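You operate a simulated robot arm through the tools that you are given. There is no shell and no other tool. Be economical: measure what you need, move in short steps, check, and stop when the job is done.

You run a simulated two-armed robot. Do the job below in one go: nothing can be reset, and whatever is moved stays where it is left.

JOB
Take the wipe pad and put it on the blue sheet. Put one of the mixed lids from the white shelf on the bottom of the double shelf. Put the upturned can marked "15" from the folding table on the pink tag. Close the colours door. Put the 5 micron filter cartridge from the rubber mat on the front of the grey bench. Do these in any order. Set down upright: mixed lids, upturned can.

Only the result counts: the job must be done as asked and must still hold three seconds after the hand-in. Knocking over, shifting, dropping, spilling or breaking anything else fails it. Lids that push on must go on centred and level and be pressed home; caps that screw on are set level and turned clockwise until they are tight. Flat cloth is picked up by pressing the open fingertips on it (5 to 10 N) and closing them slowly along it; thin cloth reads only 2 to 8 mm in the jaws.

ROBOT AND FRAMES
Two 7-joint arms with two-finger parallel grippers on one trunk, on a base that drives. Base frame: it is fixed to the floor where the robot stands at the start and does not move with it; the origin is under the middle of the robot, x ahead of it, y to its left, z up. Lengths are in mm, angles in degrees, forces in N, time in s.
The left shoulder is at the start at [20, 161, 933], the right one opposite. With the tool pointing down near the work surface each hand reaches from about 100 to 640 mm from the robot's upright axis, wherever it stands, measured 20 degrees to its own side. Places, roughly: blue sheet [5500, 0, 750]; bottom of the double shelf [-3400, -500, 500]; colours door [-200, -7100, 1300]; filter cartridge [7500, 1250, 1000]; front of the grey bench (34x20 cm) [7440, 4060, 880]; mixed lids [-3250, -4750, 1000]; pink tag [-6000, -5500, 750]; upturned can [-6250, -5250, 750]; wipe pad (6x5x4 cm) [600, -100, 600]. Payload 3.91 kg a hand.
Tool frame (each hand has its own): the origin (TCP) lies between the finger pads and is the grasp point; the fingertips stand 30 mm ahead of it; z points along the fingers, y is the line along which they close. The gripper opens to 110 mm. The fingers are 20 mm wide and 10 mm thick; the gripper's body (48 by 112 mm) begins 55 mm behind the TCP.
Orientation is told as [roll, pitch, yaw] about the base's x, y, z axes, in that order, counted from this pose: with the fingers straight down and closing along the base's y, the tool's x points along the base's -x, its y along +y and its z along -z.

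CONTROLS
- The arms move only by the tool nudge_tool. It takes "left_commands", "right_commands" or both (then of equal length, played together; a hand with none holds still); each is a list of rows, each a list of 2 entries, a list of its own where there are three numbers: the shift along the tool's x, y, z in units of 400 mm (1.0 is 400 mm), then the turn, a rotation vector about the tool's x, y, z in units of 60 degrees (1.0 is 60 degrees). In form: [[[tx, ty, tz], [wx, wy, wz]], ...]. A call has 1 to 12 rows; each row is the pose to reach, as a shift and turn from the pose commanded when the call began, along the tool's axes at that moment. "left_fingers" and "right_fingers" are, for a hand that has rows, the opening, from 0 (shut) to 1 (fully open), set as the call begins (left out, the last holds). A call with a number of a shift or a turn outside -1 to 1 is refused whole. Rows are played at 5 a second. More than 50 mm and 8.6 degrees between two rows, or a gripper value outside its range, and nothing of the call is played. Where a pose cannot be reached the arm comes as near as it can. A force on the tool above 40 N (or 10 N above the force at the start of the call, whichever is more), or a blocked arm, ends the call early, and 0.2 s more pass. The fingers move at their own pace (about 153 mm/s each) and stop on an object; they squeeze with about 37 N. The grip force told is the motor's: it shows also when the fingers shut on nothing. Time passes only in rows, and 0.2 s behind the last, so rows that repeat a pose let the fingers close. It gives the time, the measured TCP pose, the force on the tool (base axes), the opening and the grip force at its end, in the units of the frame above (readings bear some noise), with the torque about the TCP (base axes, N m) and any sound that the robot's microphone picked up.
- Cameras (640 x 400 px; columns grow to the right, rows downward): "scene" is now at [96.1, -4.6, 1076.3]; the picture's right is [-0.12, -0.99, 0.00], its down [-0.65, 0.08, -0.76] and it looks along [0.75, -0.09, -0.65] (base axes); focal length 284 px, centre (320, 200). "left" rides on the left gripper at [73, -17, -103] in its tool frame; the picture's right is [0.23, 0.97, 0.00], its down [-0.76, 0.18, -0.62] and it looks along [-0.61, 0.14, 0.78] (tool axes); focal length 222 px, centre (320, 200). "right" rides on the right gripper at [72, 17, -103] in its tool frame; the picture's right is [-0.23, 0.97, 0.00], its down [-0.76, -0.18, -0.62] and it looks along [-0.61, -0.14, 0.78] (tool axes); focal length 222 px, centre (320, 200). There is no depth. A picture from a camera that has moved, and an enlarged one, comes with that camera's place and axes in the base frame and with its lens. The place of the scene camera against the robot may be out by one fixed shift of up to 18 mm in any direction.
- camera(camera): a new picture of that camera. It takes no simulated time.
- raise_lower(by): slides the trunk up (or, below 0, down) by that many mm; the arms and the scene camera ride with it, the base frame stays. It gives what a move gives, with no picture.
- drive_base(legs): drives the robot by 1 to 6 legs, each [ahead, turn to the left] in mm and degrees, along the robot's own axes; the way and the turn of a leg run together, so that a leg with both is an arc; at most 1500 mm and 180 degrees a leg. The arms and the cameras ride along, it lands a little off, and it stops where it bumps. It gives what a move gives.
- turn_head(pan, tilt): turns the head with the scene camera to pan (to the left, within 80 degrees either way) and tilt (down, from -29 to 69), counted from straight ahead of the robot. It gives what a move gives.
- close_up(camera, box): a new picture of the part [left, top, right, bottom] of that camera's present view, enlarged. It takes no simulated time.
- close_job(): hands the job in; it is judged then, once.

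Work in short steps. Places have to be worked out from the pictures, the camera data and where the tool is seen: move nearer, look again, correct. Check each grasp and each placing, and mend what went wrong. You have 165 turns and 122 pictures in all, those below and enlarged ones among them. Open the grippers and draw the arms clear of the work before you hand the job in, unless the task says otherwise.

The tools are called after "Emit:" as a command line: name --argument value ..., lists and objects as JSON in quotes. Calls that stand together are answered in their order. nudge_tool: Moves the arms, as the interface text tells. Its arguments: {"type":"object","properties":{"left_commands":{"type":"array","items":{"type":"array"}},"left_fingers":{"type":"number"},"right_commands":{"type":"array","items":{"type":"array"}},"right_fingers":{"type":"number"}},"required":[]} The other tools are called the same way: raise_lower (by) slides the trunk up or down; drive_base (legs) drives the base; turn_head (pan, tilt) turns the head that bears the scene camera; camera (camera) takes a picture; close_up (camera, box) takes an enlarged picture of a part of a camera's view; close_job () hands the job in.

At the start:

```text
time_s: 0.0
left_position: [235.7, 96.6, 850.8]
left_tcp_rot: [0.0, 1.4, 1.0]
left_wrist_force: [0.4, 0.0, 0.0]
left_ft_torque: [0.01, 0.0, 0.0]
left_finger_gap: 110.1
left_gripper_force: 0.0
right_position: [224.1, -120.2, 861.5]
right_tcp_rot: [-0.3, -1.3, 0.2]
right_wrist_force: [0.1, -0.2, -0.3]
right_ft_torque: [-0.02, -0.01, 0.04]
right_finger_gap: 110.0
right_gripper_force: 0.1
trunk travel left (down, up): [-175.0, 307.0]
robot x, y, heading: [-16.2, -3.8, 0.6]
head pan, tilt: [-7.5, 41.9]
```

scene: 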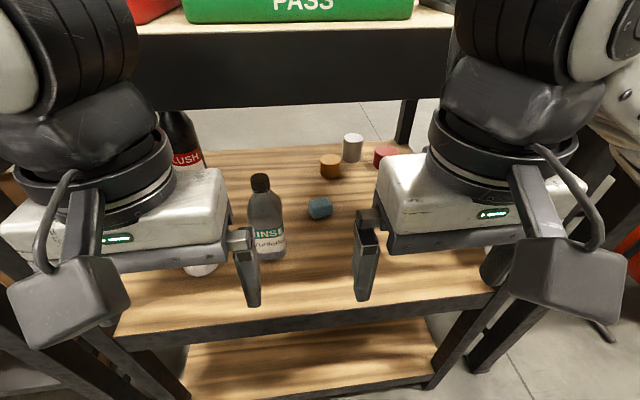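
right: 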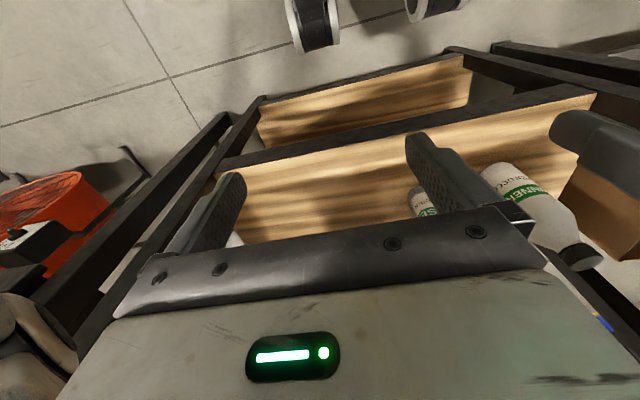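
left: 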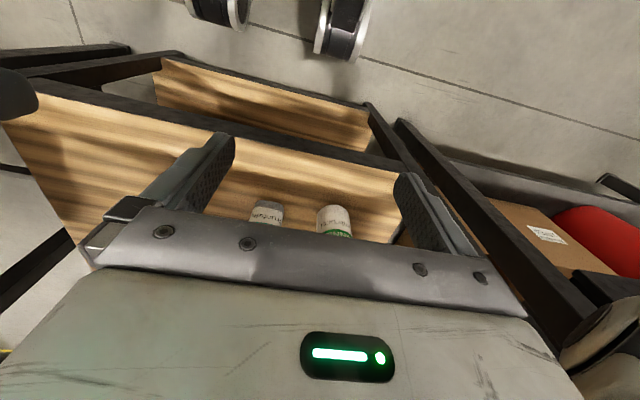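

The pad looks to be near [593,-64,620] on the middle board. I look up to see how the shelf over it stands.

Emit:
turn_head --pan 0 --tilt 15

Emit:
camera --camera "scene"

Emit:
turn_head --pan 0 --tilt 42

Emit:
close_up --camera "scene" --box '[220, 100, 460, 280]'

```text
time_s: 0.9
left_position: [238.3, 95.7, 849.8]
left_tcp_rot: [0.5, 1.7, 1.5]
left_wrist_force: [-0.1, -0.7, -0.2]
left_ft_torque: [0.0, 0.0, -0.03]
left_finger_gap: 109.8
left_gripper_force: 0.0
right_position: [226.1, -123.5, 860.0]
right_tcp_rot: [0.0, -1.0, 0.2]
right_wrist_force: [0.0, 0.3, -0.5]
right_ft_torque: [0.01, 0.01, 0.03]
right_finger_gap: 109.8
right_gripper_force: 0.0
trunk travel left (down, up): [-175.0, 307.0]
robot x, y, heading: [-12.3, 1.4, 0.7]
head pan, tilt: [0.0, 15.0]
```

```text
118 pictures are left
camera scene: at [108.3, 3.1, 1118.6], right [0.01, -1.0, 0.0], down [-0.24, 0.0, -0.97], along [0.97, 0.01, -0.24], focal length 284 px, centre (320, 200)
```

scene: 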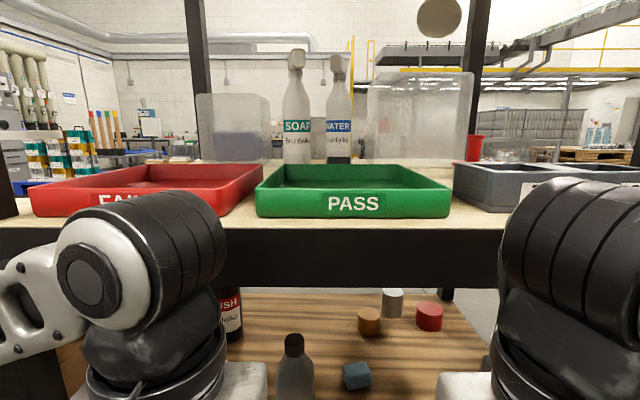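

```text
time_s: 1.8
left_position: [237.2, 95.6, 850.0]
left_tcp_rot: [0.3, 1.6, 1.5]
left_wrist_force: [0.6, 0.1, 0.0]
left_ft_torque: [-0.01, -0.01, 0.0]
left_finger_gap: 110.1
left_gripper_force: 0.0
right_position: [225.3, -122.4, 860.3]
right_tcp_rot: [0.0, -1.1, 0.3]
right_wrist_force: [0.7, 0.1, -0.2]
right_ft_torque: [0.03, 0.0, -0.03]
right_finger_gap: 110.0
right_gripper_force: 0.0
trunk travel left (down, up): [-175.0, 307.0]
robot x, y, heading: [-12.7, 1.7, 0.6]
head pan, tilt: [0.0, 42.0]
```

```text
2.22 times, centred on (340, 190) of scene
camera zoom: at [99.4, 2.9, 1076.1], right [0.01, -1.0, 0.0], down [-0.65, -0.01, -0.76], along [0.76, 0.01, -0.65], focal length 631 px, centre (276, 222)
```

zoom: 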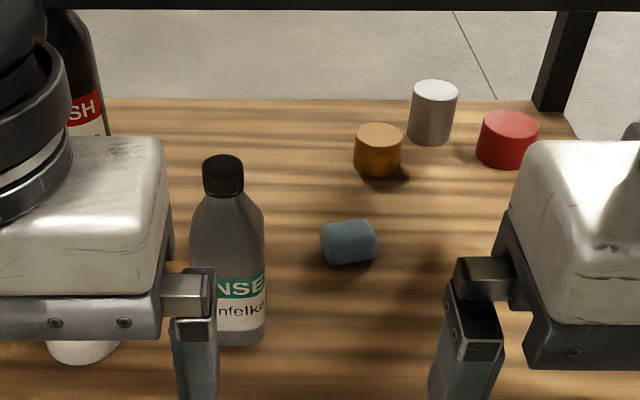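

The upper shelf seems to start near x=315 at z about 990–1045, above the board with the pad (z about 610). So I must reach in from the front with a slanted tool. I lower the trunk and look from below.

Emit:
raise_lower --by -150

Emit:
turn_head --pan -5 --tilt 20

Emit:
camera --camera "scene"

```text
time_s: 3.6
left_position: [238.6, 91.3, 707.7]
left_tcp_rot: [0.9, 0.0, 1.3]
left_wrist_force: [0.5, -0.3, 0.7]
left_ft_torque: [0.0, 0.01, 0.0]
left_finger_gap: 110.0
left_gripper_force: 0.0
right_position: [224.4, -127.6, 711.7]
right_tcp_rot: [0.6, -1.5, 0.2]
right_wrist_force: [0.4, -0.4, 0.7]
right_ft_torque: [0.03, -0.01, -0.02]
right_finger_gap: 110.2
right_gripper_force: 0.1
trunk travel left (down, up): [-25.0, 457.0]
robot x, y, heading: [-15.3, 3.0, 0.8]
head pan, tilt: [0.0, 42.0]
```

```text
time_s: 4.4
left_position: [237.7, 89.7, 707.5]
left_tcp_rot: [0.8, 0.1, 1.2]
left_wrist_force: [-0.6, 0.1, 0.1]
left_ft_torque: [-0.03, 0.03, 0.01]
left_finger_gap: 110.3
left_gripper_force: 0.1
right_position: [224.6, -126.9, 712.5]
right_tcp_rot: [0.6, -1.5, 0.1]
right_wrist_force: [-0.3, -1.0, 0.0]
right_ft_torque: [0.02, 0.02, 0.0]
right_finger_gap: 110.0
right_gripper_force: 0.1
trunk travel left (down, up): [-25.0, 457.0]
robot x, y, heading: [-15.0, 1.2, 0.9]
head pan, tilt: [-5.0, 20.0]
```

```text
116 pictures are left
camera scene: at [105.5, -11.4, 961.6], right [-0.07, -1.0, -0.01], down [-0.32, 0.03, -0.95], along [0.95, -0.06, -0.32], focal length 284 px, centre (320, 200)
```

scene: 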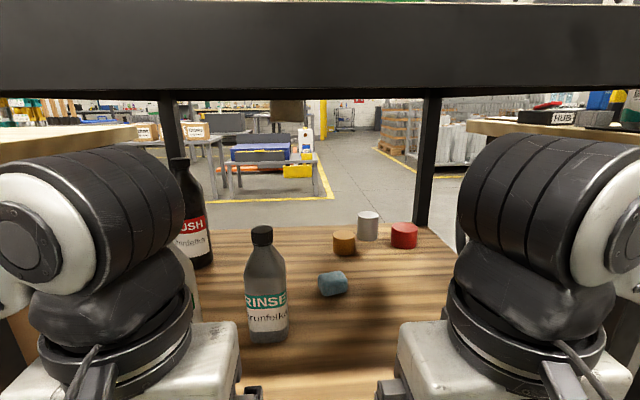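

Revised: the shelf edge is at x≈370, its bottom at z≈968. The pad is near [590,-67,622], and the RINSE bottle near [475,51]. I send the right hand in at z 712 with a 25° forward slant and stop short of the pad.

Emit:
nudge_tool --right_commands '[[[-0.095, 0.019, 0], [0, -0.06, 0]], [[-0.19, 0.037, 0], [0, -0.12, 0]], [[-0.285, 0.056, 0], [0, -0.18, 0]], [[-0.38, 0.075, 0], [0, -0.24, 0]], [[-0.475, 0.094, 0], [0, -0.3, 0]], [[-0.57, 0.112, 0], [0, -0.36, 0]], [[-0.65, 0.125, 0], [0, -0.417, 0]]]' --right_fingers 0.8

Emit:
camera --camera "scene"

Emit:
camera --camera "right"

```text
time_s: 6.0
left_position: [238.9, 90.1, 706.3]
left_tcp_rot: [1.0, 0.3, 1.3]
left_wrist_force: [-0.5, 0.4, 0.5]
left_ft_torque: [0.0, -0.03, 0.03]
left_finger_gap: 110.1
left_gripper_force: 0.1
right_position: [486.1, -76.0, 717.8]
right_tcp_rot: [0.6, -26.6, -0.1]
right_wrist_force: [0.0, -0.2, 0.4]
right_ft_torque: [-0.01, 0.0, 0.0]
right_finger_gap: 88.1
right_gripper_force: 0.1
trunk travel left (down, up): [-25.0, 457.0]
robot x, y, heading: [-15.9, -0.0, 0.9]
head pan, tilt: [-5.0, 20.0]
```

```text
115 pictures are left
camera scene: at [105.7, -11.1, 961.6], right [-0.07, -1.0, -0.01], down [-0.32, 0.03, -0.95], along [0.95, -0.06, -0.32], focal length 284 px, centre (320, 200)
```

scene: 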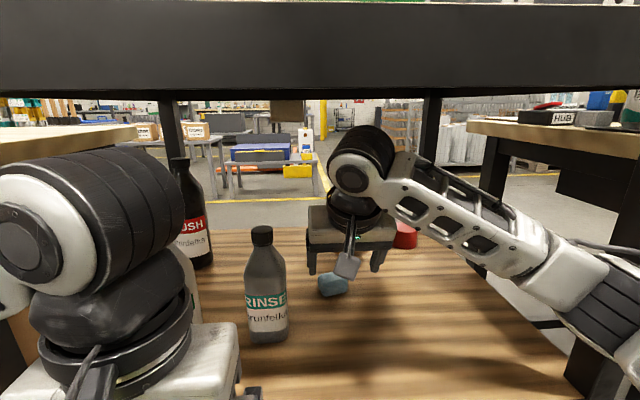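

```text
114 pictures are left
camera right: at [374.0, -58.2, 779.2], right [0.2, 0.97, 0.11], down [0.4, -0.18, 0.9], along [0.89, -0.13, -0.43], focal length 222 px, centre (320, 200)
```

right: 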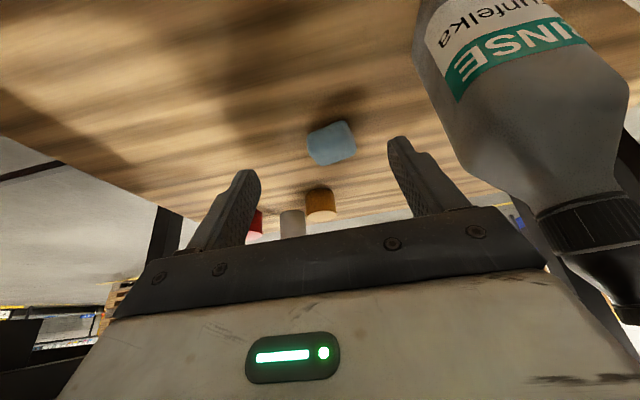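

Right camera sees the pad between the fingers' directions, near [570–590,-65]. I move closer and look again to fix its depth.

Emit:
nudge_tool --right_commands '[[[-0.034, 0.011, 0.073], [0, 0, 0]], [[-0.067, 0.022, 0.1455], [0, 0, 0]]]'

Emit:
camera --camera "right"

```text
time_s: 6.6
left_position: [238.2, 91.1, 706.6]
left_tcp_rot: [0.9, 0.3, 1.3]
left_wrist_force: [0.3, 0.0, -0.1]
left_ft_torque: [0.02, 0.01, 0.0]
left_finger_gap: 110.0
left_gripper_force: 0.0
right_position: [534.1, -65.5, 678.2]
right_tcp_rot: [0.6, -26.5, 0.0]
right_wrist_force: [0.5, 0.5, -0.6]
right_ft_torque: [0.01, 0.01, 0.0]
right_finger_gap: 87.9
right_gripper_force: 0.0
trunk travel left (down, up): [-25.0, 457.0]
robot x, y, heading: [-13.7, 2.2, 0.9]
head pan, tilt: [-5.0, 20.0]
```

```text
113 pictures are left
camera right: at [423.8, -48.6, 738.1], right [0.2, 0.97, 0.11], down [0.4, -0.18, 0.9], along [0.89, -0.13, -0.43], focal length 222 px, centre (320, 200)
```

right: 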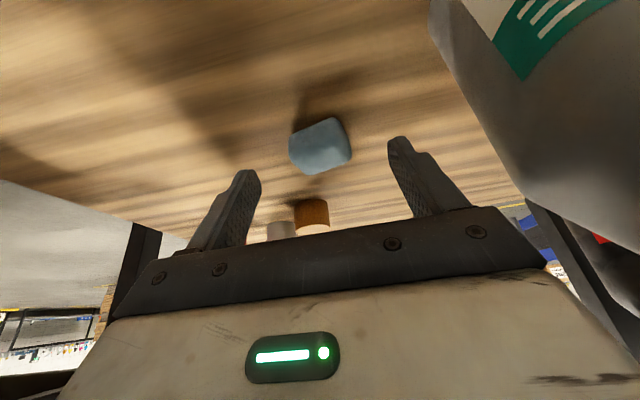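

The pad lies on the line at y≈-66, x≈590 if its centre is near z 600. I go down in line to z≈640 and look again.

Emit:
nudge_tool --right_commands '[[[-0.041, 0, 0.074], [0, 0, 0]], [[-0.083, 0, 0.1475], [0, 0, 0]]]'

Emit:
camera --camera "right"

Emit:
close_up --camera "scene" --box '[240, 160, 480, 310]'

```text
time_s: 7.2
left_position: [239.3, 91.1, 706.4]
left_tcp_rot: [0.9, 0.4, 1.4]
left_wrist_force: [0.8, 0.3, 0.1]
left_ft_torque: [-0.04, 0.01, -0.01]
left_finger_gap: 109.8
left_gripper_force: 0.0
right_position: [589.7, -66.2, 639.8]
right_tcp_rot: [0.5, -26.5, -0.1]
right_wrist_force: [-0.4, 0.7, 0.3]
right_ft_torque: [0.0, 0.02, 0.01]
right_finger_gap: 87.9
right_gripper_force: 0.1
trunk travel left (down, up): [-25.0, 457.0]
robot x, y, heading: [-17.9, -1.3, 1.1]
head pan, tilt: [-5.0, 20.0]
```

```text
112 pictures are left
camera right: at [480.1, -48.5, 699.6], right [0.2, 0.97, 0.11], down [0.4, -0.18, 0.9], along [0.89, -0.13, -0.43], focal length 222 px, centre (320, 200)
```

right: 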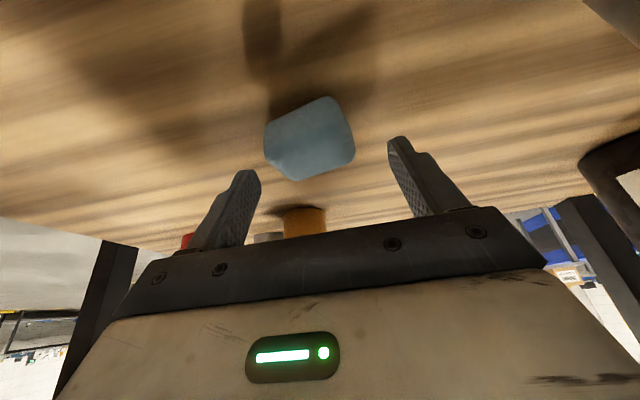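

```text
2.67 times, centred on (360, 235) of scene
camera zoom: at [105.9, -10.9, 961.6], right [-0.07, -1.0, -0.01], down [-0.32, 0.03, -0.95], along [0.95, -0.06, -0.32], focal length 758 px, centre (213, 107)
```

zoom: 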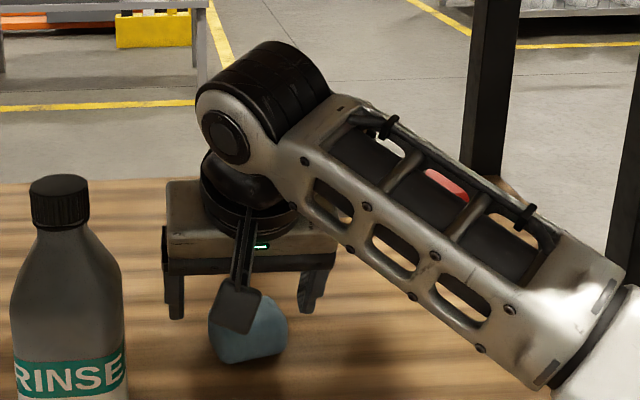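

The apparent size puts the pad centre at about [596,-68,594], board about z 575. I go to z≈608 around it and check for contact.

Emit:
nudge_tool --right_commands '[[[0.024, -0.003, 0.033], [0, 0, 0]], [[0.045, -0.005, 0.066], [0, 0, 0]]]'

Emit:
camera --camera "right"

```text
time_s: 7.8
left_position: [238.5, 92.3, 706.0]
left_tcp_rot: [0.8, 0.4, 1.2]
left_wrist_force: [0.0, 0.0, -0.2]
left_ft_torque: [0.0, -0.01, 0.03]
left_finger_gap: 110.1
left_gripper_force: 0.1
right_position: [586.4, -67.2, 612.0]
right_tcp_rot: [0.7, -26.8, 0.1]
right_wrist_force: [-10.8, -1.0, 15.9]
right_ft_torque: [-0.8, 0.23, -0.45]
right_finger_gap: 88.4
right_gripper_force: 0.7
trunk travel left (down, up): [-25.0, 457.0]
robot x, y, heading: [-14.8, 1.4, 0.8]
head pan, tilt: [-5.0, 20.0]
```

```text
110 pictures are left
camera right: at [475.7, -49.2, 671.2], right [0.2, 0.97, 0.11], down [0.4, -0.18, 0.9], along [0.9, -0.13, -0.43], focal length 222 px, centre (320, 200)
```

right: 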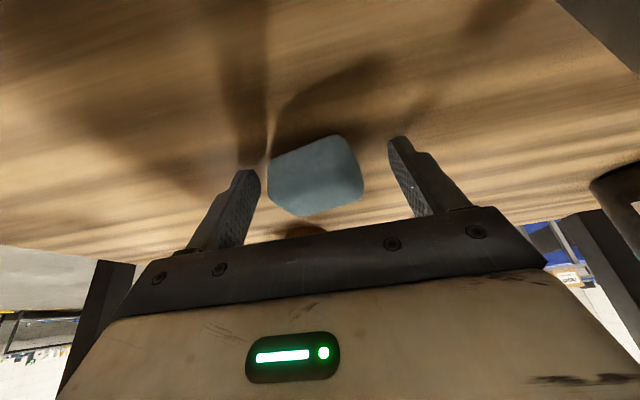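

The fingertips touch the board (board z≈580). I back up 4 mm and close on the pad.

Emit:
nudge_tool --right_commands '[[[-0.004, 0, -0.01], [0, 0, 0]], [[-0.004, 0, -0.01], [0, 0, 0]], [[-0.004, 0, -0.01], [0, 0, 0]]]'

Emit:
nudge_tool --right_commands '[[[0, 0, 0], [0, 0, 0]], [[0, 0, 0], [0, 0, 0]], [[0, 0, 0], [0, 0, 0]], [[-0.015, 0, -0.045], [0, 0, 0]]]' --right_fingers 0

Emit:
camera --camera "right"

```text
time_s: 8.6
left_position: [239.3, 92.6, 705.2]
left_tcp_rot: [0.8, 0.5, 1.4]
left_wrist_force: [0.2, 0.4, -0.9]
left_ft_torque: [-0.02, 0.02, -0.03]
left_finger_gap: 110.2
left_gripper_force: 0.1
right_position: [586.7, -67.8, 611.8]
right_tcp_rot: [0.6, -26.5, 0.0]
right_wrist_force: [0.4, 0.3, 1.8]
right_ft_torque: [-0.05, -0.04, 0.02]
right_finger_gap: 87.9
right_gripper_force: 0.1
trunk travel left (down, up): [-25.0, 457.0]
robot x, y, heading: [-15.4, -1.2, 0.9]
head pan, tilt: [-5.0, 20.0]
```

```text
time_s: 9.6
left_position: [238.0, 91.5, 706.8]
left_tcp_rot: [0.8, 0.5, 1.4]
left_wrist_force: [0.1, -0.3, -0.1]
left_ft_torque: [0.03, 0.01, 0.04]
left_finger_gap: 110.0
left_gripper_force: 0.1
right_position: [584.2, -67.5, 632.2]
right_tcp_rot: [0.7, -26.5, 0.0]
right_wrist_force: [0.2, -0.5, -0.5]
right_ft_torque: [0.02, 0.0, -0.02]
right_finger_gap: 57.4
right_gripper_force: 37.2
trunk travel left (down, up): [-25.0, 457.0]
robot x, y, heading: [-16.8, -3.7, 1.1]
head pan, tilt: [-5.0, 20.0]
```

```text
109 pictures are left
camera right: at [473.1, -49.6, 691.9], right [0.2, 0.97, 0.11], down [0.4, -0.18, 0.9], along [0.89, -0.13, -0.43], focal length 222 px, centre (320, 200)
```

right: 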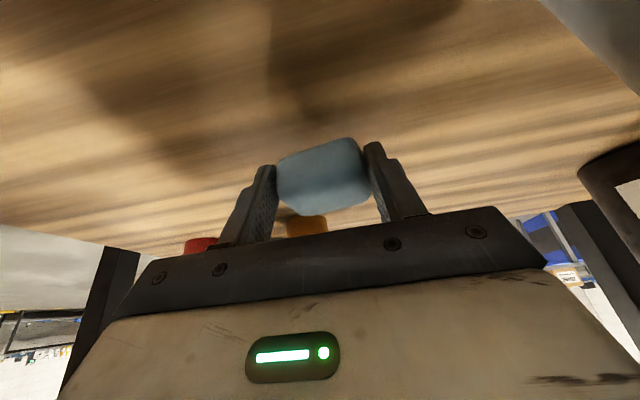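

The pad is held (57 mm, 37 N). I take the hand back out along the same path.

Emit:
nudge_tool --right_commands '[[[0.045, -0.007, -0.097], [0, 0, 0]], [[0.09, -0.014, -0.194], [0, 0, 0]], [[0.134, -0.02, -0.291], [0, 0, 0]], [[0.231, -0.041, -0.34], [0, 0.073, 0]], [[0.328, -0.062, -0.388], [0, 0.147, 0]], [[0.425, -0.083, -0.437], [0, 0.22, 0]], [[0.521, -0.103, -0.485], [0, 0.293, 0]], [[0.618, -0.124, -0.534], [0, 0.367, 0]], [[0.715, -0.145, -0.582], [0, 0.44, 0]]]'

Emit:
turn_head --pan 60 --tilt 15

Emit:
camera --camera "scene"

Emit:
turn_head --pan -60 --tilt 15

Emit:
camera --camera "scene"

```text
time_s: 11.6
left_position: [239.1, 92.0, 705.1]
left_tcp_rot: [0.8, 0.7, 1.4]
left_wrist_force: [-0.5, -1.3, 0.1]
left_ft_torque: [0.0, 0.01, -0.01]
left_finger_gap: 110.0
left_gripper_force: 0.1
right_position: [225.0, -127.2, 711.4]
right_tcp_rot: [0.4, 0.0, 0.2]
right_wrist_force: [-0.8, -0.3, -0.1]
right_ft_torque: [0.02, -0.01, -0.01]
right_finger_gap: 57.1
right_gripper_force: 37.3
trunk travel left (down, up): [-25.0, 457.0]
robot x, y, heading: [-11.8, 3.1, 0.8]
head pan, tilt: [-5.0, 20.0]
```

```text
time_s: 13.0
left_position: [239.2, 90.8, 704.0]
left_tcp_rot: [0.9, 0.8, 1.4]
left_wrist_force: [-0.2, 0.5, -0.5]
left_ft_torque: [0.04, 0.01, 0.02]
left_finger_gap: 109.9
left_gripper_force: 0.1
right_position: [225.0, -126.1, 712.1]
right_tcp_rot: [0.6, 0.0, 0.2]
right_wrist_force: [-0.1, -0.7, -0.1]
right_ft_torque: [-0.02, -0.02, 0.02]
right_finger_gap: 56.5
right_gripper_force: 37.3
trunk travel left (down, up): [-25.0, 457.0]
robot x, y, heading: [-14.4, -3.0, 0.9]
head pan, tilt: [60.0, 15.0]
```

```text
108 pictures are left
camera scene: at [59.0, 78.4, 969.1], right [0.87, -0.49, 0.02], down [-0.1, -0.22, -0.97], along [0.48, 0.85, -0.24], focal length 284 px, centre (320, 200)
```

scene: 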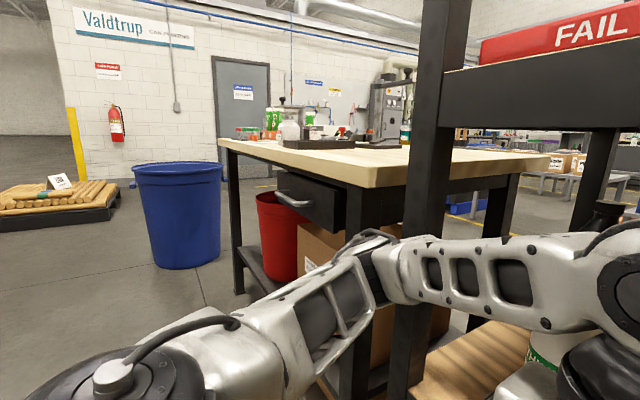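

```text
time_s: 15.0
left_position: [238.2, 92.7, 703.9]
left_tcp_rot: [0.8, 1.0, 1.4]
left_wrist_force: [-0.6, 0.2, 1.0]
left_ft_torque: [0.0, -0.01, 0.02]
left_finger_gap: 110.1
left_gripper_force: 0.1
right_position: [224.7, -126.7, 712.3]
right_tcp_rot: [0.5, 0.0, 0.2]
right_wrist_force: [0.0, -0.5, -0.4]
right_ft_torque: [0.0, 0.02, 0.0]
right_finger_gap: 56.0
right_gripper_force: 36.9
trunk travel left (down, up): [-25.0, 457.0]
robot x, y, heading: [-17.4, -0.6, 1.0]
head pan, tilt: [-60.0, 15.0]
```

```text
107 pictures are left
camera scene: at [61.8, -83.0, 967.9], right [-0.86, -0.51, -0.02], down [-0.11, 0.23, -0.97], along [0.5, -0.83, -0.25], focal length 284 px, centre (320, 200)
```

scene: 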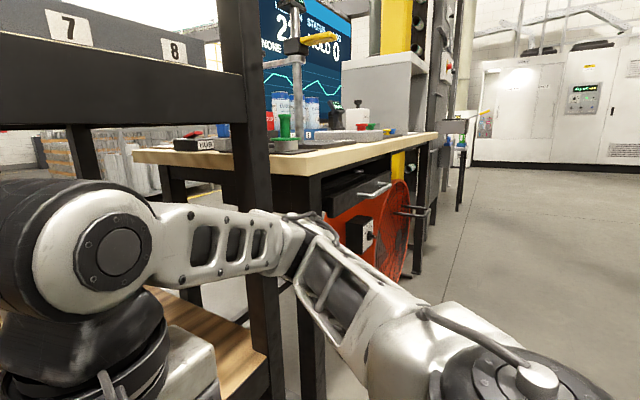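

Pad secured. Benches flank the shelf from y≈-1.9 m to +1.7 m. I back off, raise the trunk for a better view and turn right to look for the way round.

Emit:
drive_base --legs '[[-400, 0]]'

Emit:
raise_lower --by 350

Emit:
turn_head --pan -45 --tilt 15

Emit:
camera --camera "scene"

Emit:
turn_head --pan 35 --tilt 15

Emit:
camera --camera "scene"

```text
time_s: 17.5
left_position: [-149.3, 89.5, 696.0]
left_tcp_rot: [0.3, 2.7, 1.0]
left_wrist_force: [-0.3, -0.2, 0.1]
left_ft_torque: [-0.01, -0.01, -0.01]
left_finger_gap: 109.9
left_gripper_force: 0.0
right_position: [-162.0, -128.0, 707.5]
right_tcp_rot: [0.0, 1.3, 0.2]
right_wrist_force: [-0.6, 1.0, 0.0]
right_ft_torque: [-0.01, -0.03, 0.0]
right_finger_gap: 55.9
right_gripper_force: 37.0
trunk travel left (down, up): [-25.0, 457.0]
robot x, y, heading: [-411.3, -5.0, 0.8]
head pan, tilt: [-60.0, 15.0]
```

```text
time_s: 20.9
left_position: [-149.1, 89.4, 1045.7]
left_tcp_rot: [0.4, 2.7, 1.0]
left_wrist_force: [-0.8, -0.3, 0.2]
left_ft_torque: [-0.01, -0.01, -0.01]
left_finger_gap: 110.3
left_gripper_force: 0.0
right_position: [-162.2, -128.2, 1057.6]
right_tcp_rot: [0.0, 1.5, 0.3]
right_wrist_force: [-1.2, 0.1, -0.4]
right_ft_torque: [0.03, 0.0, -0.03]
right_finger_gap: 55.4
right_gripper_force: 36.9
trunk travel left (down, up): [-375.0, 107.0]
robot x, y, heading: [-409.1, -7.2, 0.7]
head pan, tilt: [-60.0, 15.0]
```

```text
time_s: 21.7
left_position: [-149.7, 89.8, 1045.0]
left_tcp_rot: [0.3, 2.8, 1.0]
left_wrist_force: [0.5, 0.2, -0.7]
left_ft_torque: [0.03, 0.02, 0.01]
left_finger_gap: 109.9
left_gripper_force: 0.0
right_position: [-162.5, -127.4, 1057.2]
right_tcp_rot: [-0.1, 1.3, 0.3]
right_wrist_force: [0.4, 0.4, 0.4]
right_ft_torque: [-0.01, 0.0, 0.01]
right_finger_gap: 55.4
right_gripper_force: 36.8
trunk travel left (down, up): [-375.0, 107.0]
robot x, y, heading: [-412.4, -5.5, 0.8]
head pan, tilt: [-45.0, 15.0]
```

```text
106 pictures are left
camera scene: at [-300.4, -67.7, 1316.4], right [-0.7, -0.71, 0.0], down [-0.18, 0.18, -0.97], along [0.69, -0.68, -0.26], focal length 284 px, centre (320, 200)
```

scene: 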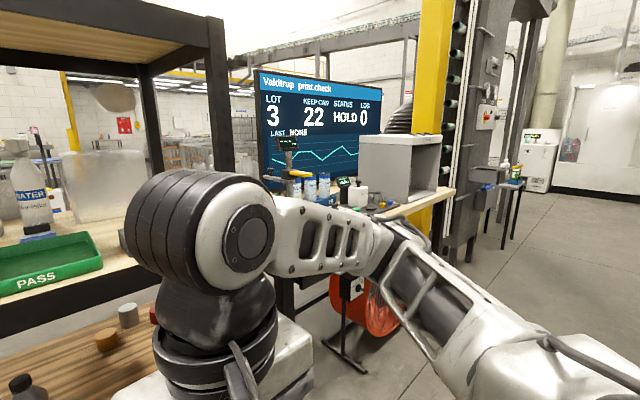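

```text
time_s: 23.2
left_position: [-149.8, 90.2, 1045.4]
left_tcp_rot: [0.2, 2.6, 1.0]
left_wrist_force: [0.6, 0.4, -0.3]
left_ft_torque: [0.03, -0.01, -0.01]
left_finger_gap: 109.9
left_gripper_force: 0.1
right_position: [-161.1, -127.7, 1057.6]
right_tcp_rot: [0.0, 1.4, 0.2]
right_wrist_force: [0.8, 0.9, -0.4]
right_ft_torque: [0.01, -0.02, 0.02]
right_finger_gap: 55.2
right_gripper_force: 37.2
trunk travel left (down, up): [-375.0, 107.0]
robot x, y, heading: [-412.1, 2.5, 0.6]
head pan, tilt: [35.0, 15.0]
```

```text
105 pictures are left
camera scene: at [-291.0, 52.1, 1316.4], right [0.58, -0.81, 0.0], down [-0.21, -0.15, -0.97], along [0.79, 0.56, -0.26], focal length 284 px, centre (320, 200)
```

scene: 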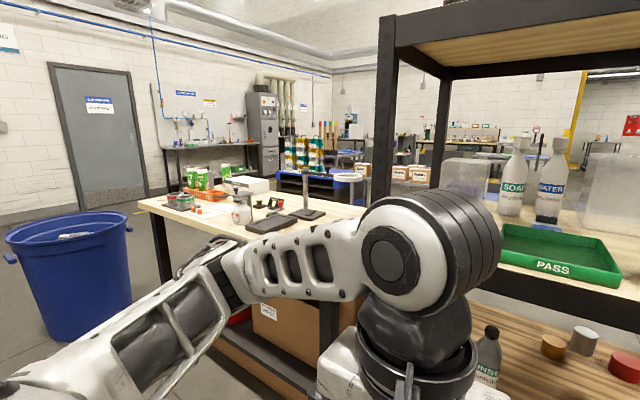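

The left side looks open (bin near [120,2220], wall at y≈5.2 m). I turn left about 105° and look before driving.

Emit:
drive_base --legs '[[0, 104]]'

Emit:
turn_head --pan 0 --tilt 20

Emit:
camera --camera "scene"

```text
time_s: 27.9
left_position: [-567.1, 228.9, 1046.2]
left_tcp_rot: [0.4, 2.7, 104.6]
left_wrist_force: [0.3, -0.5, -0.2]
left_ft_torque: [0.0, 0.01, 0.03]
left_finger_gap: 110.0
left_gripper_force: 0.1
right_position: [-351.7, 267.4, 1057.7]
right_tcp_rot: [0.0, 1.5, 103.9]
right_wrist_force: [-0.4, -0.3, 0.0]
right_ft_torque: [0.0, 0.0, 0.02]
right_finger_gap: 55.1
right_gripper_force: 37.0
trunk travel left (down, up): [-375.0, 107.0]
robot x, y, heading: [-408.6, -1.7, 104.3]
head pan, tilt: [35.0, 15.0]
```

```text
time_s: 29.0
left_position: [-566.3, 228.5, 1045.4]
left_tcp_rot: [0.3, 2.6, 104.7]
left_wrist_force: [0.5, -0.7, 0.1]
left_ft_torque: [0.01, -0.04, 0.02]
left_finger_gap: 109.8
left_gripper_force: 0.2
right_position: [-350.9, 267.9, 1056.9]
right_tcp_rot: [0.0, 1.5, 103.9]
right_wrist_force: [0.9, -0.4, -0.3]
right_ft_torque: [-0.01, -0.01, 0.01]
right_finger_gap: 55.1
right_gripper_force: 37.0
trunk travel left (down, up): [-375.0, 107.0]
robot x, y, heading: [-412.9, -5.5, 104.0]
head pan, tilt: [0.0, 20.0]
```

```text
104 pictures are left
camera scene: at [-440.1, 126.4, 1308.2], right [0.97, 0.25, 0.0], down [0.08, -0.33, -0.94], along [-0.23, 0.91, -0.34], focal length 284 px, centre (320, 200)
```

scene: 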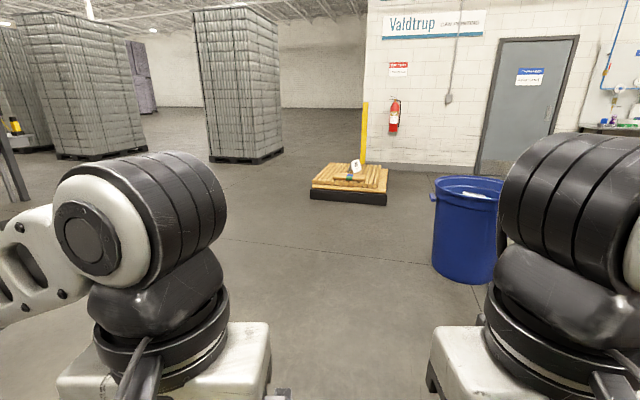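

The way is clear: bin near [210,2310], low pallet beyond y≈3.65 m. I drive up the left side and turn east.

Emit:
drive_base --legs '[[1000, 0], [0, -14], [1400, 0], [430, 0], [0, -80]]'

Emit:
turn_head --pan 0 --tilt 15

Emit:
camera --camera "scene"

```text
time_s: 47.2
left_position: [-414.2, 2931.5, 1045.0]
left_tcp_rot: [0.4, 2.7, 10.9]
left_wrist_force: [0.3, 0.0, -0.3]
left_ft_torque: [0.03, 0.0, -0.05]
left_finger_gap: 110.1
left_gripper_force: 0.1
right_position: [-389.8, 2713.5, 1056.3]
right_tcp_rot: [0.0, 1.4, 10.2]
right_wrist_force: [0.7, -0.6, -0.4]
right_ft_torque: [-0.01, 0.01, 0.01]
right_finger_gap: 54.9
right_gripper_force: 37.3
trunk travel left (down, up): [-375.0, 107.0]
robot x, y, heading: [-657.8, 2796.0, 10.5]
head pan, tilt: [0.0, 20.0]
```

```text
time_s: 47.9
left_position: [-412.8, 2932.7, 1045.1]
left_tcp_rot: [0.3, 2.7, 10.9]
left_wrist_force: [0.7, 0.5, -0.3]
left_ft_torque: [-0.03, 0.02, 0.01]
left_finger_gap: 110.1
left_gripper_force: 0.1
right_position: [-388.4, 2715.5, 1056.9]
right_tcp_rot: [0.0, 1.5, 10.0]
right_wrist_force: [0.4, -1.3, -0.8]
right_ft_torque: [0.03, -0.04, 0.02]
right_finger_gap: 55.0
right_gripper_force: 37.3
trunk travel left (down, up): [-375.0, 107.0]
robot x, y, heading: [-655.0, 2795.2, 10.7]
head pan, tilt: [0.0, 15.0]
```

```text
103 pictures are left
camera scene: at [-520.1, 2819.9, 1316.3], right [0.18, -0.98, 0.0], down [-0.25, -0.05, -0.97], along [0.95, 0.18, -0.26], focal length 284 px, centre (320, 200)
```

scene: 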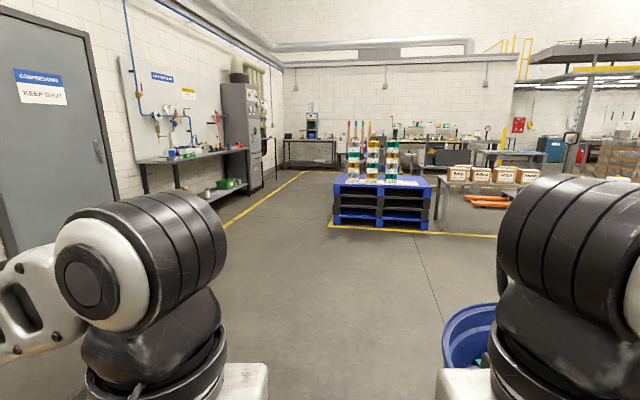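

Open aisle between the blue pallet (y<3.35 m) and the left benches (y>4.65 m). I drive into it at y≈3.9 m.

Emit:
drive_base --legs '[[0, 10], [1500, 0], [1500, 0], [0, -20], [1500, 0]]'

Emit:
camera --camera "scene"

Emit:
turn_head --pan -60 --tilt 15

Emit:
camera --camera "scene"

```text
time_s: 71.2
left_position: [3912.6, 4014.3, 1045.6]
left_tcp_rot: [0.3, 2.6, 1.9]
left_wrist_force: [-0.1, -0.7, 0.3]
left_ft_torque: [-0.01, -0.03, 0.02]
left_finger_gap: 109.9
left_gripper_force: 0.1
right_position: [3904.1, 3795.6, 1056.8]
right_tcp_rot: [0.0, 1.4, 1.1]
right_wrist_force: [-0.3, 0.0, -0.6]
right_ft_torque: [-0.01, 0.04, -0.04]
right_finger_gap: 54.6
right_gripper_force: 36.7
trunk travel left (down, up): [-375.0, 107.0]
robot x, y, heading: [3650.0, 3916.1, 1.4]
head pan, tilt: [0.0, 15.0]
```

```text
102 pictures are left
camera scene: at [3789.7, 3921.0, 1316.3], right [0.03, -1.0, 0.0], down [-0.26, -0.01, -0.97], along [0.97, 0.02, -0.26], focal length 284 px, centre (320, 200)
```

scene: 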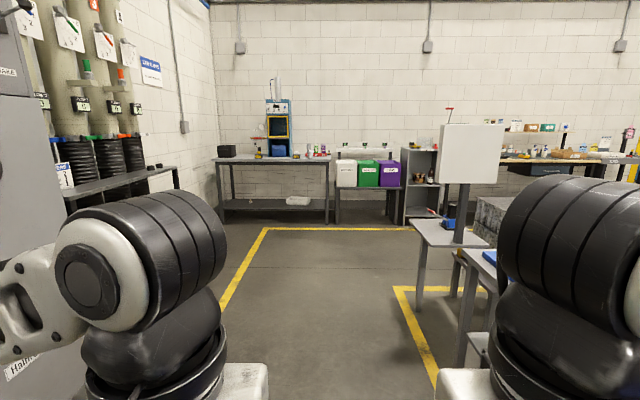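

```text
time_s: 72.5
left_position: [3912.5, 4015.1, 1045.3]
left_tcp_rot: [0.3, 2.8, 1.9]
left_wrist_force: [-0.6, -0.3, -0.6]
left_ft_torque: [-0.04, 0.0, 0.01]
left_finger_gap: 110.1
left_gripper_force: 0.0
right_position: [3903.1, 3796.3, 1057.8]
right_tcp_rot: [-0.1, 1.3, 1.2]
right_wrist_force: [-0.9, -0.2, -0.1]
right_ft_torque: [0.0, 0.0, -0.01]
right_finger_gap: 55.2
right_gripper_force: 37.0
trunk travel left (down, up): [-375.0, 107.0]
robot x, y, heading: [3651.1, 3915.2, 1.4]
head pan, tilt: [-60.0, 15.0]
```

```text
101 pictures are left
camera scene: at [3745.0, 3839.0, 1316.4], right [-0.85, -0.52, 0.0], down [-0.14, 0.22, -0.97], along [0.5, -0.82, -0.26], focal length 284 px, centre (320, 200)
```

scene: 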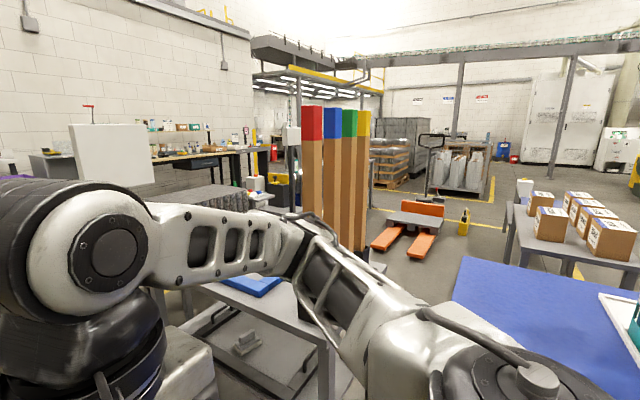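

The grey bench is ahead at the far wall. To find the blue sheet I drive on to x≈6.1 m and look south.

Emit:
drive_base --legs '[[0, -2], [1300, 0], [1250, 0], [0, -45]]'

Emit:
turn_head --pan -40 --tilt 15

Emit:
camera --camera "scene"

Emit:
turn_head --pan 20 --tilt 15

Emit:
camera --camera "scene"

```text
time_s: 87.4
left_position: [6454.6, 3768.3, 1045.8]
left_tcp_rot: [0.5, 2.7, -45.6]
left_wrist_force: [0.2, 0.3, -0.6]
left_ft_torque: [0.03, 0.01, -0.01]
left_finger_gap: 110.0
left_gripper_force: 0.0
right_position: [6287.6, 3627.9, 1056.9]
right_tcp_rot: [0.0, 1.4, -46.3]
right_wrist_force: [0.2, 0.5, -0.1]
right_ft_torque: [0.01, 0.01, 0.0]
right_finger_gap: 54.9
right_gripper_force: 37.2
trunk travel left (down, up): [-375.0, 107.0]
robot x, y, heading: [6206.4, 3892.8, -46.1]
head pan, tilt: [-60.0, 15.0]
```

```text
time_s: 88.2
left_position: [6455.1, 3767.2, 1045.5]
left_tcp_rot: [0.4, 2.7, -45.4]
left_wrist_force: [0.7, -1.1, 0.1]
left_ft_torque: [0.0, -0.04, -0.01]
left_finger_gap: 109.9
left_gripper_force: 0.1
right_position: [6287.1, 3628.5, 1057.8]
right_tcp_rot: [0.1, 1.4, -46.3]
right_wrist_force: [0.1, 0.4, -0.4]
right_ft_torque: [0.0, 0.0, 0.02]
right_finger_gap: 54.8
right_gripper_force: 37.3
trunk travel left (down, up): [-375.0, 107.0]
robot x, y, heading: [6205.0, 3895.7, -45.7]
head pan, tilt: [-40.0, 15.0]
```

```text
100 pictures are left
camera scene: at [6245.1, 3774.0, 1316.4], right [-1.0, -0.07, 0.0], down [-0.02, 0.26, -0.97], along [0.07, -0.96, -0.26], focal length 284 px, centre (320, 200)
```

scene: 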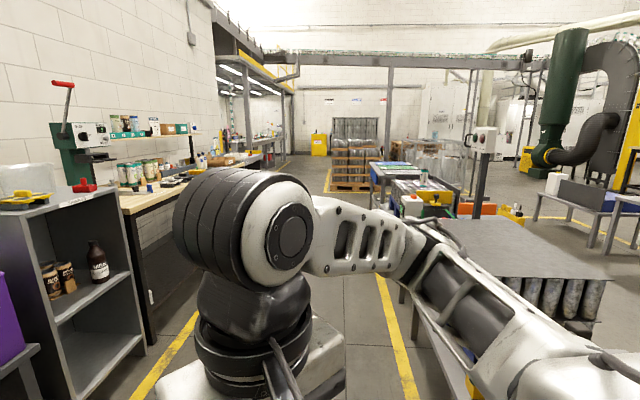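

```text
time_s: 89.5
left_position: [6454.8, 3769.6, 1044.9]
left_tcp_rot: [0.4, 2.7, -45.4]
left_wrist_force: [-0.3, -0.1, -0.1]
left_ft_torque: [-0.02, 0.0, 0.03]
left_finger_gap: 110.0
left_gripper_force: 0.0
right_position: [6287.9, 3627.0, 1059.1]
right_tcp_rot: [0.0, 1.4, -46.3]
right_wrist_force: [-0.2, 0.7, -0.1]
right_ft_torque: [0.0, -0.02, 0.02]
right_finger_gap: 55.0
right_gripper_force: 36.5
trunk travel left (down, up): [-375.0, 107.0]
robot x, y, heading: [6200.7, 3893.9, -46.0]
head pan, tilt: [20.0, 15.0]
```

```text
99 pictures are left
camera scene: at [6322.5, 3826.2, 1316.4], right [-0.44, -0.9, 0.0], down [-0.23, 0.11, -0.97], along [0.87, -0.42, -0.26], focal length 284 px, centre (320, 200)
```

scene: 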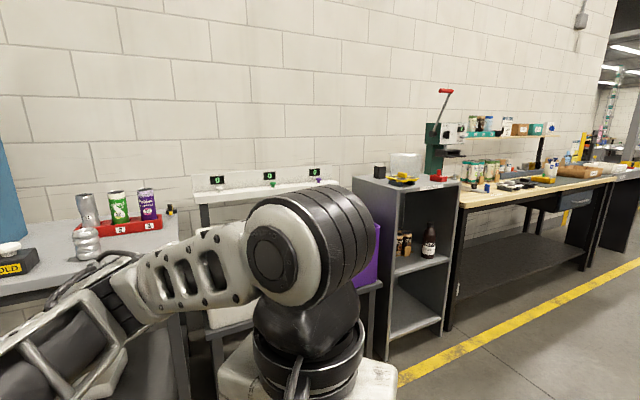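

The blue-topped table is at about [5400,0] west of a marked aisle (x 5.9–7.2 m), and the wooden bench with the cartridge is east. I drive down the aisle to y≈1.25 m and look at the bench on the left.

Emit:
drive_base --legs '[[450, 0], [0, -44], [1200, 0], [1130, 0], [0, 90]]'

Emit:
turn_head --pan 0 --tilt 25

Emit:
camera --camera "scene"

```text
time_s: 109.2
left_position: [6793.9, 1324.1, 1045.3]
left_tcp_rot: [0.4, 2.7, 1.2]
left_wrist_force: [-0.3, -0.3, 0.5]
left_ft_torque: [0.01, 0.01, 0.0]
left_finger_gap: 110.0
left_gripper_force: 0.0
right_position: [6781.3, 1104.5, 1056.9]
right_tcp_rot: [0.0, 1.3, 0.3]
right_wrist_force: [-0.2, 0.9, -0.4]
right_ft_torque: [-0.02, 0.01, -0.02]
right_finger_gap: 54.9
right_gripper_force: 37.1
trunk travel left (down, up): [-375.0, 107.0]
robot x, y, heading: [6526.1, 1229.7, 0.7]
head pan, tilt: [20.0, 15.0]
```

```text
time_s: 110.0
left_position: [6793.2, 1323.0, 1044.5]
left_tcp_rot: [0.3, 2.7, 1.1]
left_wrist_force: [0.1, -0.6, 0.5]
left_ft_torque: [-0.02, -0.02, 0.0]
left_finger_gap: 110.2
left_gripper_force: 0.2
right_position: [6781.7, 1106.0, 1057.3]
right_tcp_rot: [0.0, 1.4, 0.3]
right_wrist_force: [-1.0, -0.1, -0.5]
right_ft_torque: [-0.04, 0.02, 0.0]
right_finger_gap: 54.9
right_gripper_force: 37.3
trunk travel left (down, up): [-375.0, 107.0]
robot x, y, heading: [6527.0, 1228.3, 0.6]
head pan, tilt: [0.0, 25.0]
```

```text
98 pictures are left
camera scene: at [6668.2, 1232.7, 1300.2], right [0.01, -1.0, 0.0], down [-0.42, -0.01, -0.91], along [0.91, 0.01, -0.42], focal length 284 px, centre (320, 200)
```

scene: 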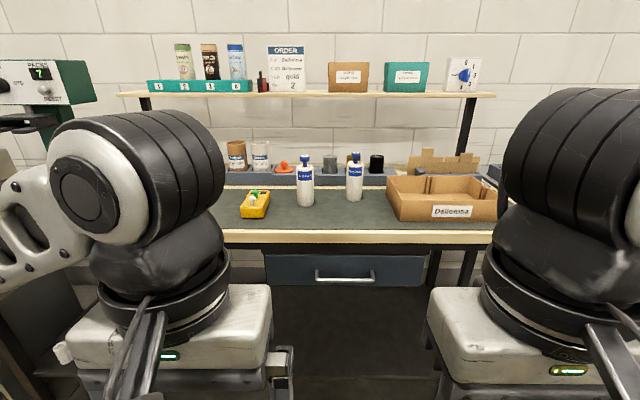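

The rubber mat is right ahead with two white cylinders. I enlarge that.

Emit:
close_up --camera "scene" --box '[210, 130, 420, 240]'

```text
3.05 times, centred on (315, 185) of scene
camera zoom: at [6668.2, 1232.7, 1300.2], right [0.01, -1.0, 0.0], down [-0.42, -0.01, -0.91], along [0.91, 0.01, -0.42], focal length 866 px, centre (335, 246)
```

zoom: 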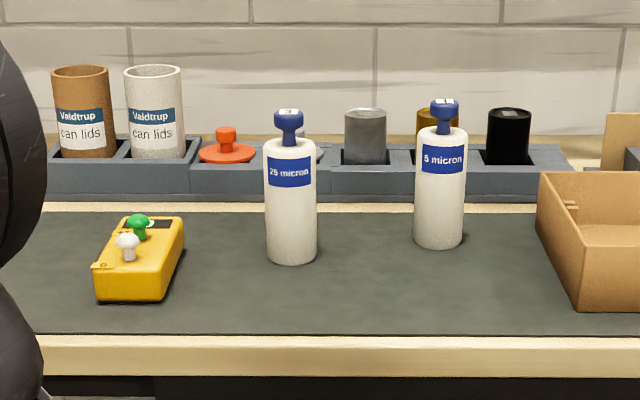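

The right one is "5 micron", base about [7530,1130], bench edge x≈7260. I first deliver the pad: drive to y≈0 and face the blue sheet table.

Emit:
drive_base --legs '[[0, -90], [1230, 0], [0, -90]]'

Emit:
turn_head --pan 0 --tilt 25

Emit:
camera --camera "scene"

```text
time_s: 123.9
left_position: [6298.0, -93.3, 1046.2]
left_tcp_rot: [0.4, 2.7, -179.2]
left_wrist_force: [0.0, -0.2, -0.1]
left_ft_torque: [0.0, 0.01, 0.01]
left_finger_gap: 110.1
left_gripper_force: 0.1
right_position: [6309.5, 124.9, 1057.2]
right_tcp_rot: [-0.1, 1.4, -179.9]
right_wrist_force: [0.0, 0.3, 0.1]
right_ft_torque: [-0.02, 0.03, -0.02]
right_finger_gap: 54.9
right_gripper_force: 36.8
trunk travel left (down, up): [-375.0, 107.0]
robot x, y, heading: [6557.3, -0.1, -179.3]
head pan, tilt: [0.0, 25.0]
```

```text
time_s: 124.5
left_position: [6297.5, -94.3, 1045.9]
left_tcp_rot: [0.5, 2.6, -179.1]
left_wrist_force: [-0.2, 0.3, 0.1]
left_ft_torque: [-0.02, 0.02, 0.02]
left_finger_gap: 109.7
left_gripper_force: 0.1
right_position: [6310.6, 122.7, 1057.3]
right_tcp_rot: [0.0, 1.3, -179.9]
right_wrist_force: [-0.1, -0.5, -0.6]
right_ft_torque: [0.01, -0.03, -0.02]
right_finger_gap: 54.9
right_gripper_force: 37.1
trunk travel left (down, up): [-375.0, 107.0]
robot x, y, heading: [6556.3, -1.1, -179.4]
head pan, tilt: [0.0, 25.0]
```

```text
96 pictures are left
camera scene: at [6432.8, -0.1, 1300.1], right [-0.01, 1.0, 0.0], down [0.42, 0.0, -0.91], along [-0.91, -0.01, -0.42], focal length 284 px, centre (320, 200)
```

scene: 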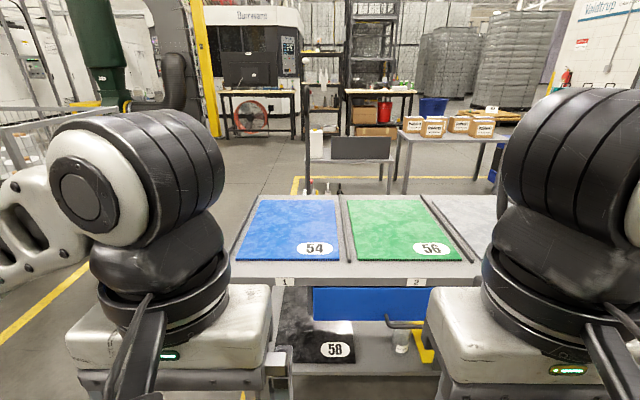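

The blue sheet (marked 54) spans about x 5240–5690, y -250..+40, table edge x≈5790. I drive up 400 mm and lower the trunk by 200.

Emit:
drive_base --legs '[[390, 0]]'

Emit:
raise_lower --by -200

Emit:
turn_head --pan 0 --tilt 42

Emit:
camera --camera "scene"

```text
time_s: 127.0
left_position: [5905.8, -96.0, 1045.5]
left_tcp_rot: [0.4, 2.7, -179.2]
left_wrist_force: [0.3, 0.1, 0.5]
left_ft_torque: [0.01, -0.02, -0.03]
left_finger_gap: 109.8
left_gripper_force: 0.0
right_position: [5921.2, 122.5, 1057.5]
right_tcp_rot: [0.0, 1.4, 179.8]
right_wrist_force: [0.1, -0.3, 0.3]
right_ft_torque: [-0.03, 0.02, 0.0]
right_finger_gap: 54.8
right_gripper_force: 37.1
trunk travel left (down, up): [-375.0, 107.0]
robot x, y, heading: [6172.0, -3.9, -179.9]
head pan, tilt: [0.0, 25.0]
```

```text
time_s: 129.2
left_position: [5907.9, -96.6, 845.9]
left_tcp_rot: [0.4, 2.7, -179.3]
left_wrist_force: [-0.6, -0.3, -0.4]
left_ft_torque: [0.02, 0.01, 0.04]
left_finger_gap: 109.8
left_gripper_force: 0.2
right_position: [5921.2, 122.2, 857.0]
right_tcp_rot: [-0.1, 1.4, 179.9]
right_wrist_force: [0.5, -0.7, -0.2]
right_ft_torque: [0.0, 0.0, 0.01]
right_finger_gap: 54.9
right_gripper_force: 37.0
trunk travel left (down, up): [-175.0, 307.0]
robot x, y, heading: [6172.1, -4.7, -179.8]
head pan, tilt: [0.0, 25.0]
```

```text
time_s: 129.9
left_position: [5906.3, -95.2, 845.9]
left_tcp_rot: [0.4, 2.7, -179.3]
left_wrist_force: [-0.4, -0.8, -0.9]
left_ft_torque: [0.02, -0.02, -0.02]
left_finger_gap: 110.2
left_gripper_force: 0.0
right_position: [5920.2, 123.6, 857.3]
right_tcp_rot: [-0.1, 1.5, 179.8]
right_wrist_force: [-0.6, -0.6, 0.7]
right_ft_torque: [0.0, -0.02, 0.02]
right_finger_gap: 54.8
right_gripper_force: 37.1
trunk travel left (down, up): [-175.0, 307.0]
robot x, y, heading: [6164.5, -3.0, -179.6]
head pan, tilt: [0.0, 42.0]
```

```text
95 pictures are left
camera scene: at [6051.1, -2.0, 1073.9], right [0.0, 1.0, 0.0], down [0.67, 0.0, -0.74], along [-0.74, 0.0, -0.67], focal length 284 px, centre (320, 200)
```

scene: 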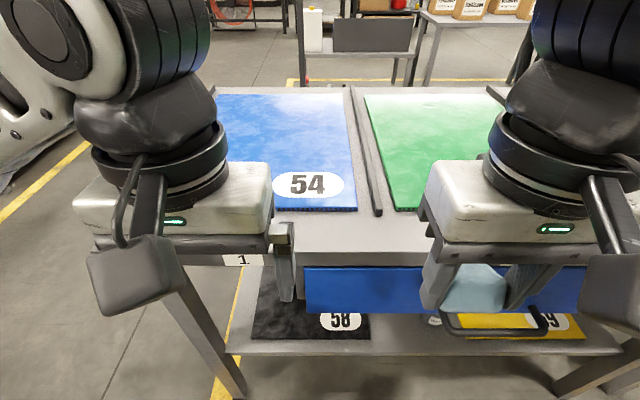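

I turn the base 12° left so the right hand can reach the sheet without crossing the left arm.

Emit:
drive_base --legs '[[0, 12]]'

Emit:
nudge_tool --right_commands '[[[-0.107, 0.021, -0.01], [0, 0, 0]], [[-0.214, 0.043, -0.02], [0, 0, 0]], [[-0.321, 0.064, -0.02], [0, 0, 0]], [[-0.428, 0.085, -0.02], [0, 0, 0]], [[-0.535, 0.106, -0.02], [0, 0, 0]], [[-0.642, 0.128, -0.02], [0, 0, 0]], [[-0.749, 0.149, -0.02], [0, 0, 0]], [[-0.855, 0.17, -0.02], [0, 0, 0]]]'

Emit:
camera --camera "scene"

Emit:
camera --camera "right"

```text
time_s: 131.1
left_position: [5931.3, -147.1, 846.0]
left_tcp_rot: [0.4, 2.6, -167.4]
left_wrist_force: [0.6, 0.3, -0.7]
left_ft_torque: [0.04, -0.02, -0.01]
left_finger_gap: 109.7
left_gripper_force: 0.1
right_position: [5900.1, 68.9, 858.5]
right_tcp_rot: [0.0, 1.5, -168.3]
right_wrist_force: [0.6, 0.6, -0.1]
right_ft_torque: [-0.03, 0.0, 0.0]
right_finger_gap: 54.6
right_gripper_force: 36.9
trunk travel left (down, up): [-175.0, 307.0]
robot x, y, heading: [6166.7, -0.9, -167.6]
head pan, tilt: [0.0, 42.0]
```

```text
time_s: 132.9
left_position: [5931.2, -148.6, 846.2]
left_tcp_rot: [0.4, 2.7, -167.4]
left_wrist_force: [-0.6, 0.8, 0.4]
left_ft_torque: [-0.01, -0.02, 0.04]
left_finger_gap: 109.9
left_gripper_force: 0.2
right_position: [5577.2, -68.7, 856.8]
right_tcp_rot: [-0.1, 1.3, -168.1]
right_wrist_force: [0.4, -1.0, -0.5]
right_ft_torque: [-0.02, -0.05, 0.0]
right_finger_gap: 55.1
right_gripper_force: 37.0
trunk travel left (down, up): [-175.0, 307.0]
robot x, y, heading: [6173.9, -4.1, -168.0]
head pan, tilt: [0.0, 42.0]
```

```text
94 pictures are left
camera scene: at [6053.7, -27.5, 1073.8], right [-0.21, 0.98, 0.0], down [0.65, 0.14, -0.74], along [-0.73, -0.16, -0.67], focal length 284 px, centre (320, 200)
```

scene: 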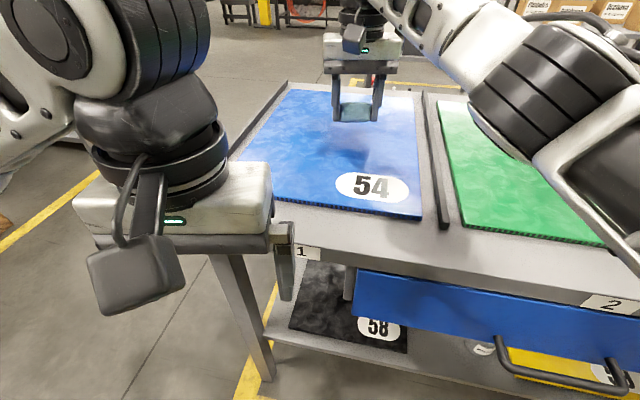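

```text
93 pictures are left
camera right: at [5651.2, -68.8, 962.3], right [-0.02, -1.0, -0.01], down [-0.8, 0.01, 0.61], along [-0.61, 0.02, -0.8], focal length 222 px, centre (320, 200)
```

right: 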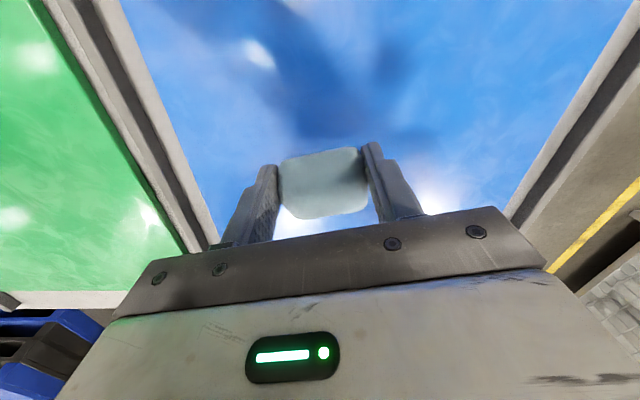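

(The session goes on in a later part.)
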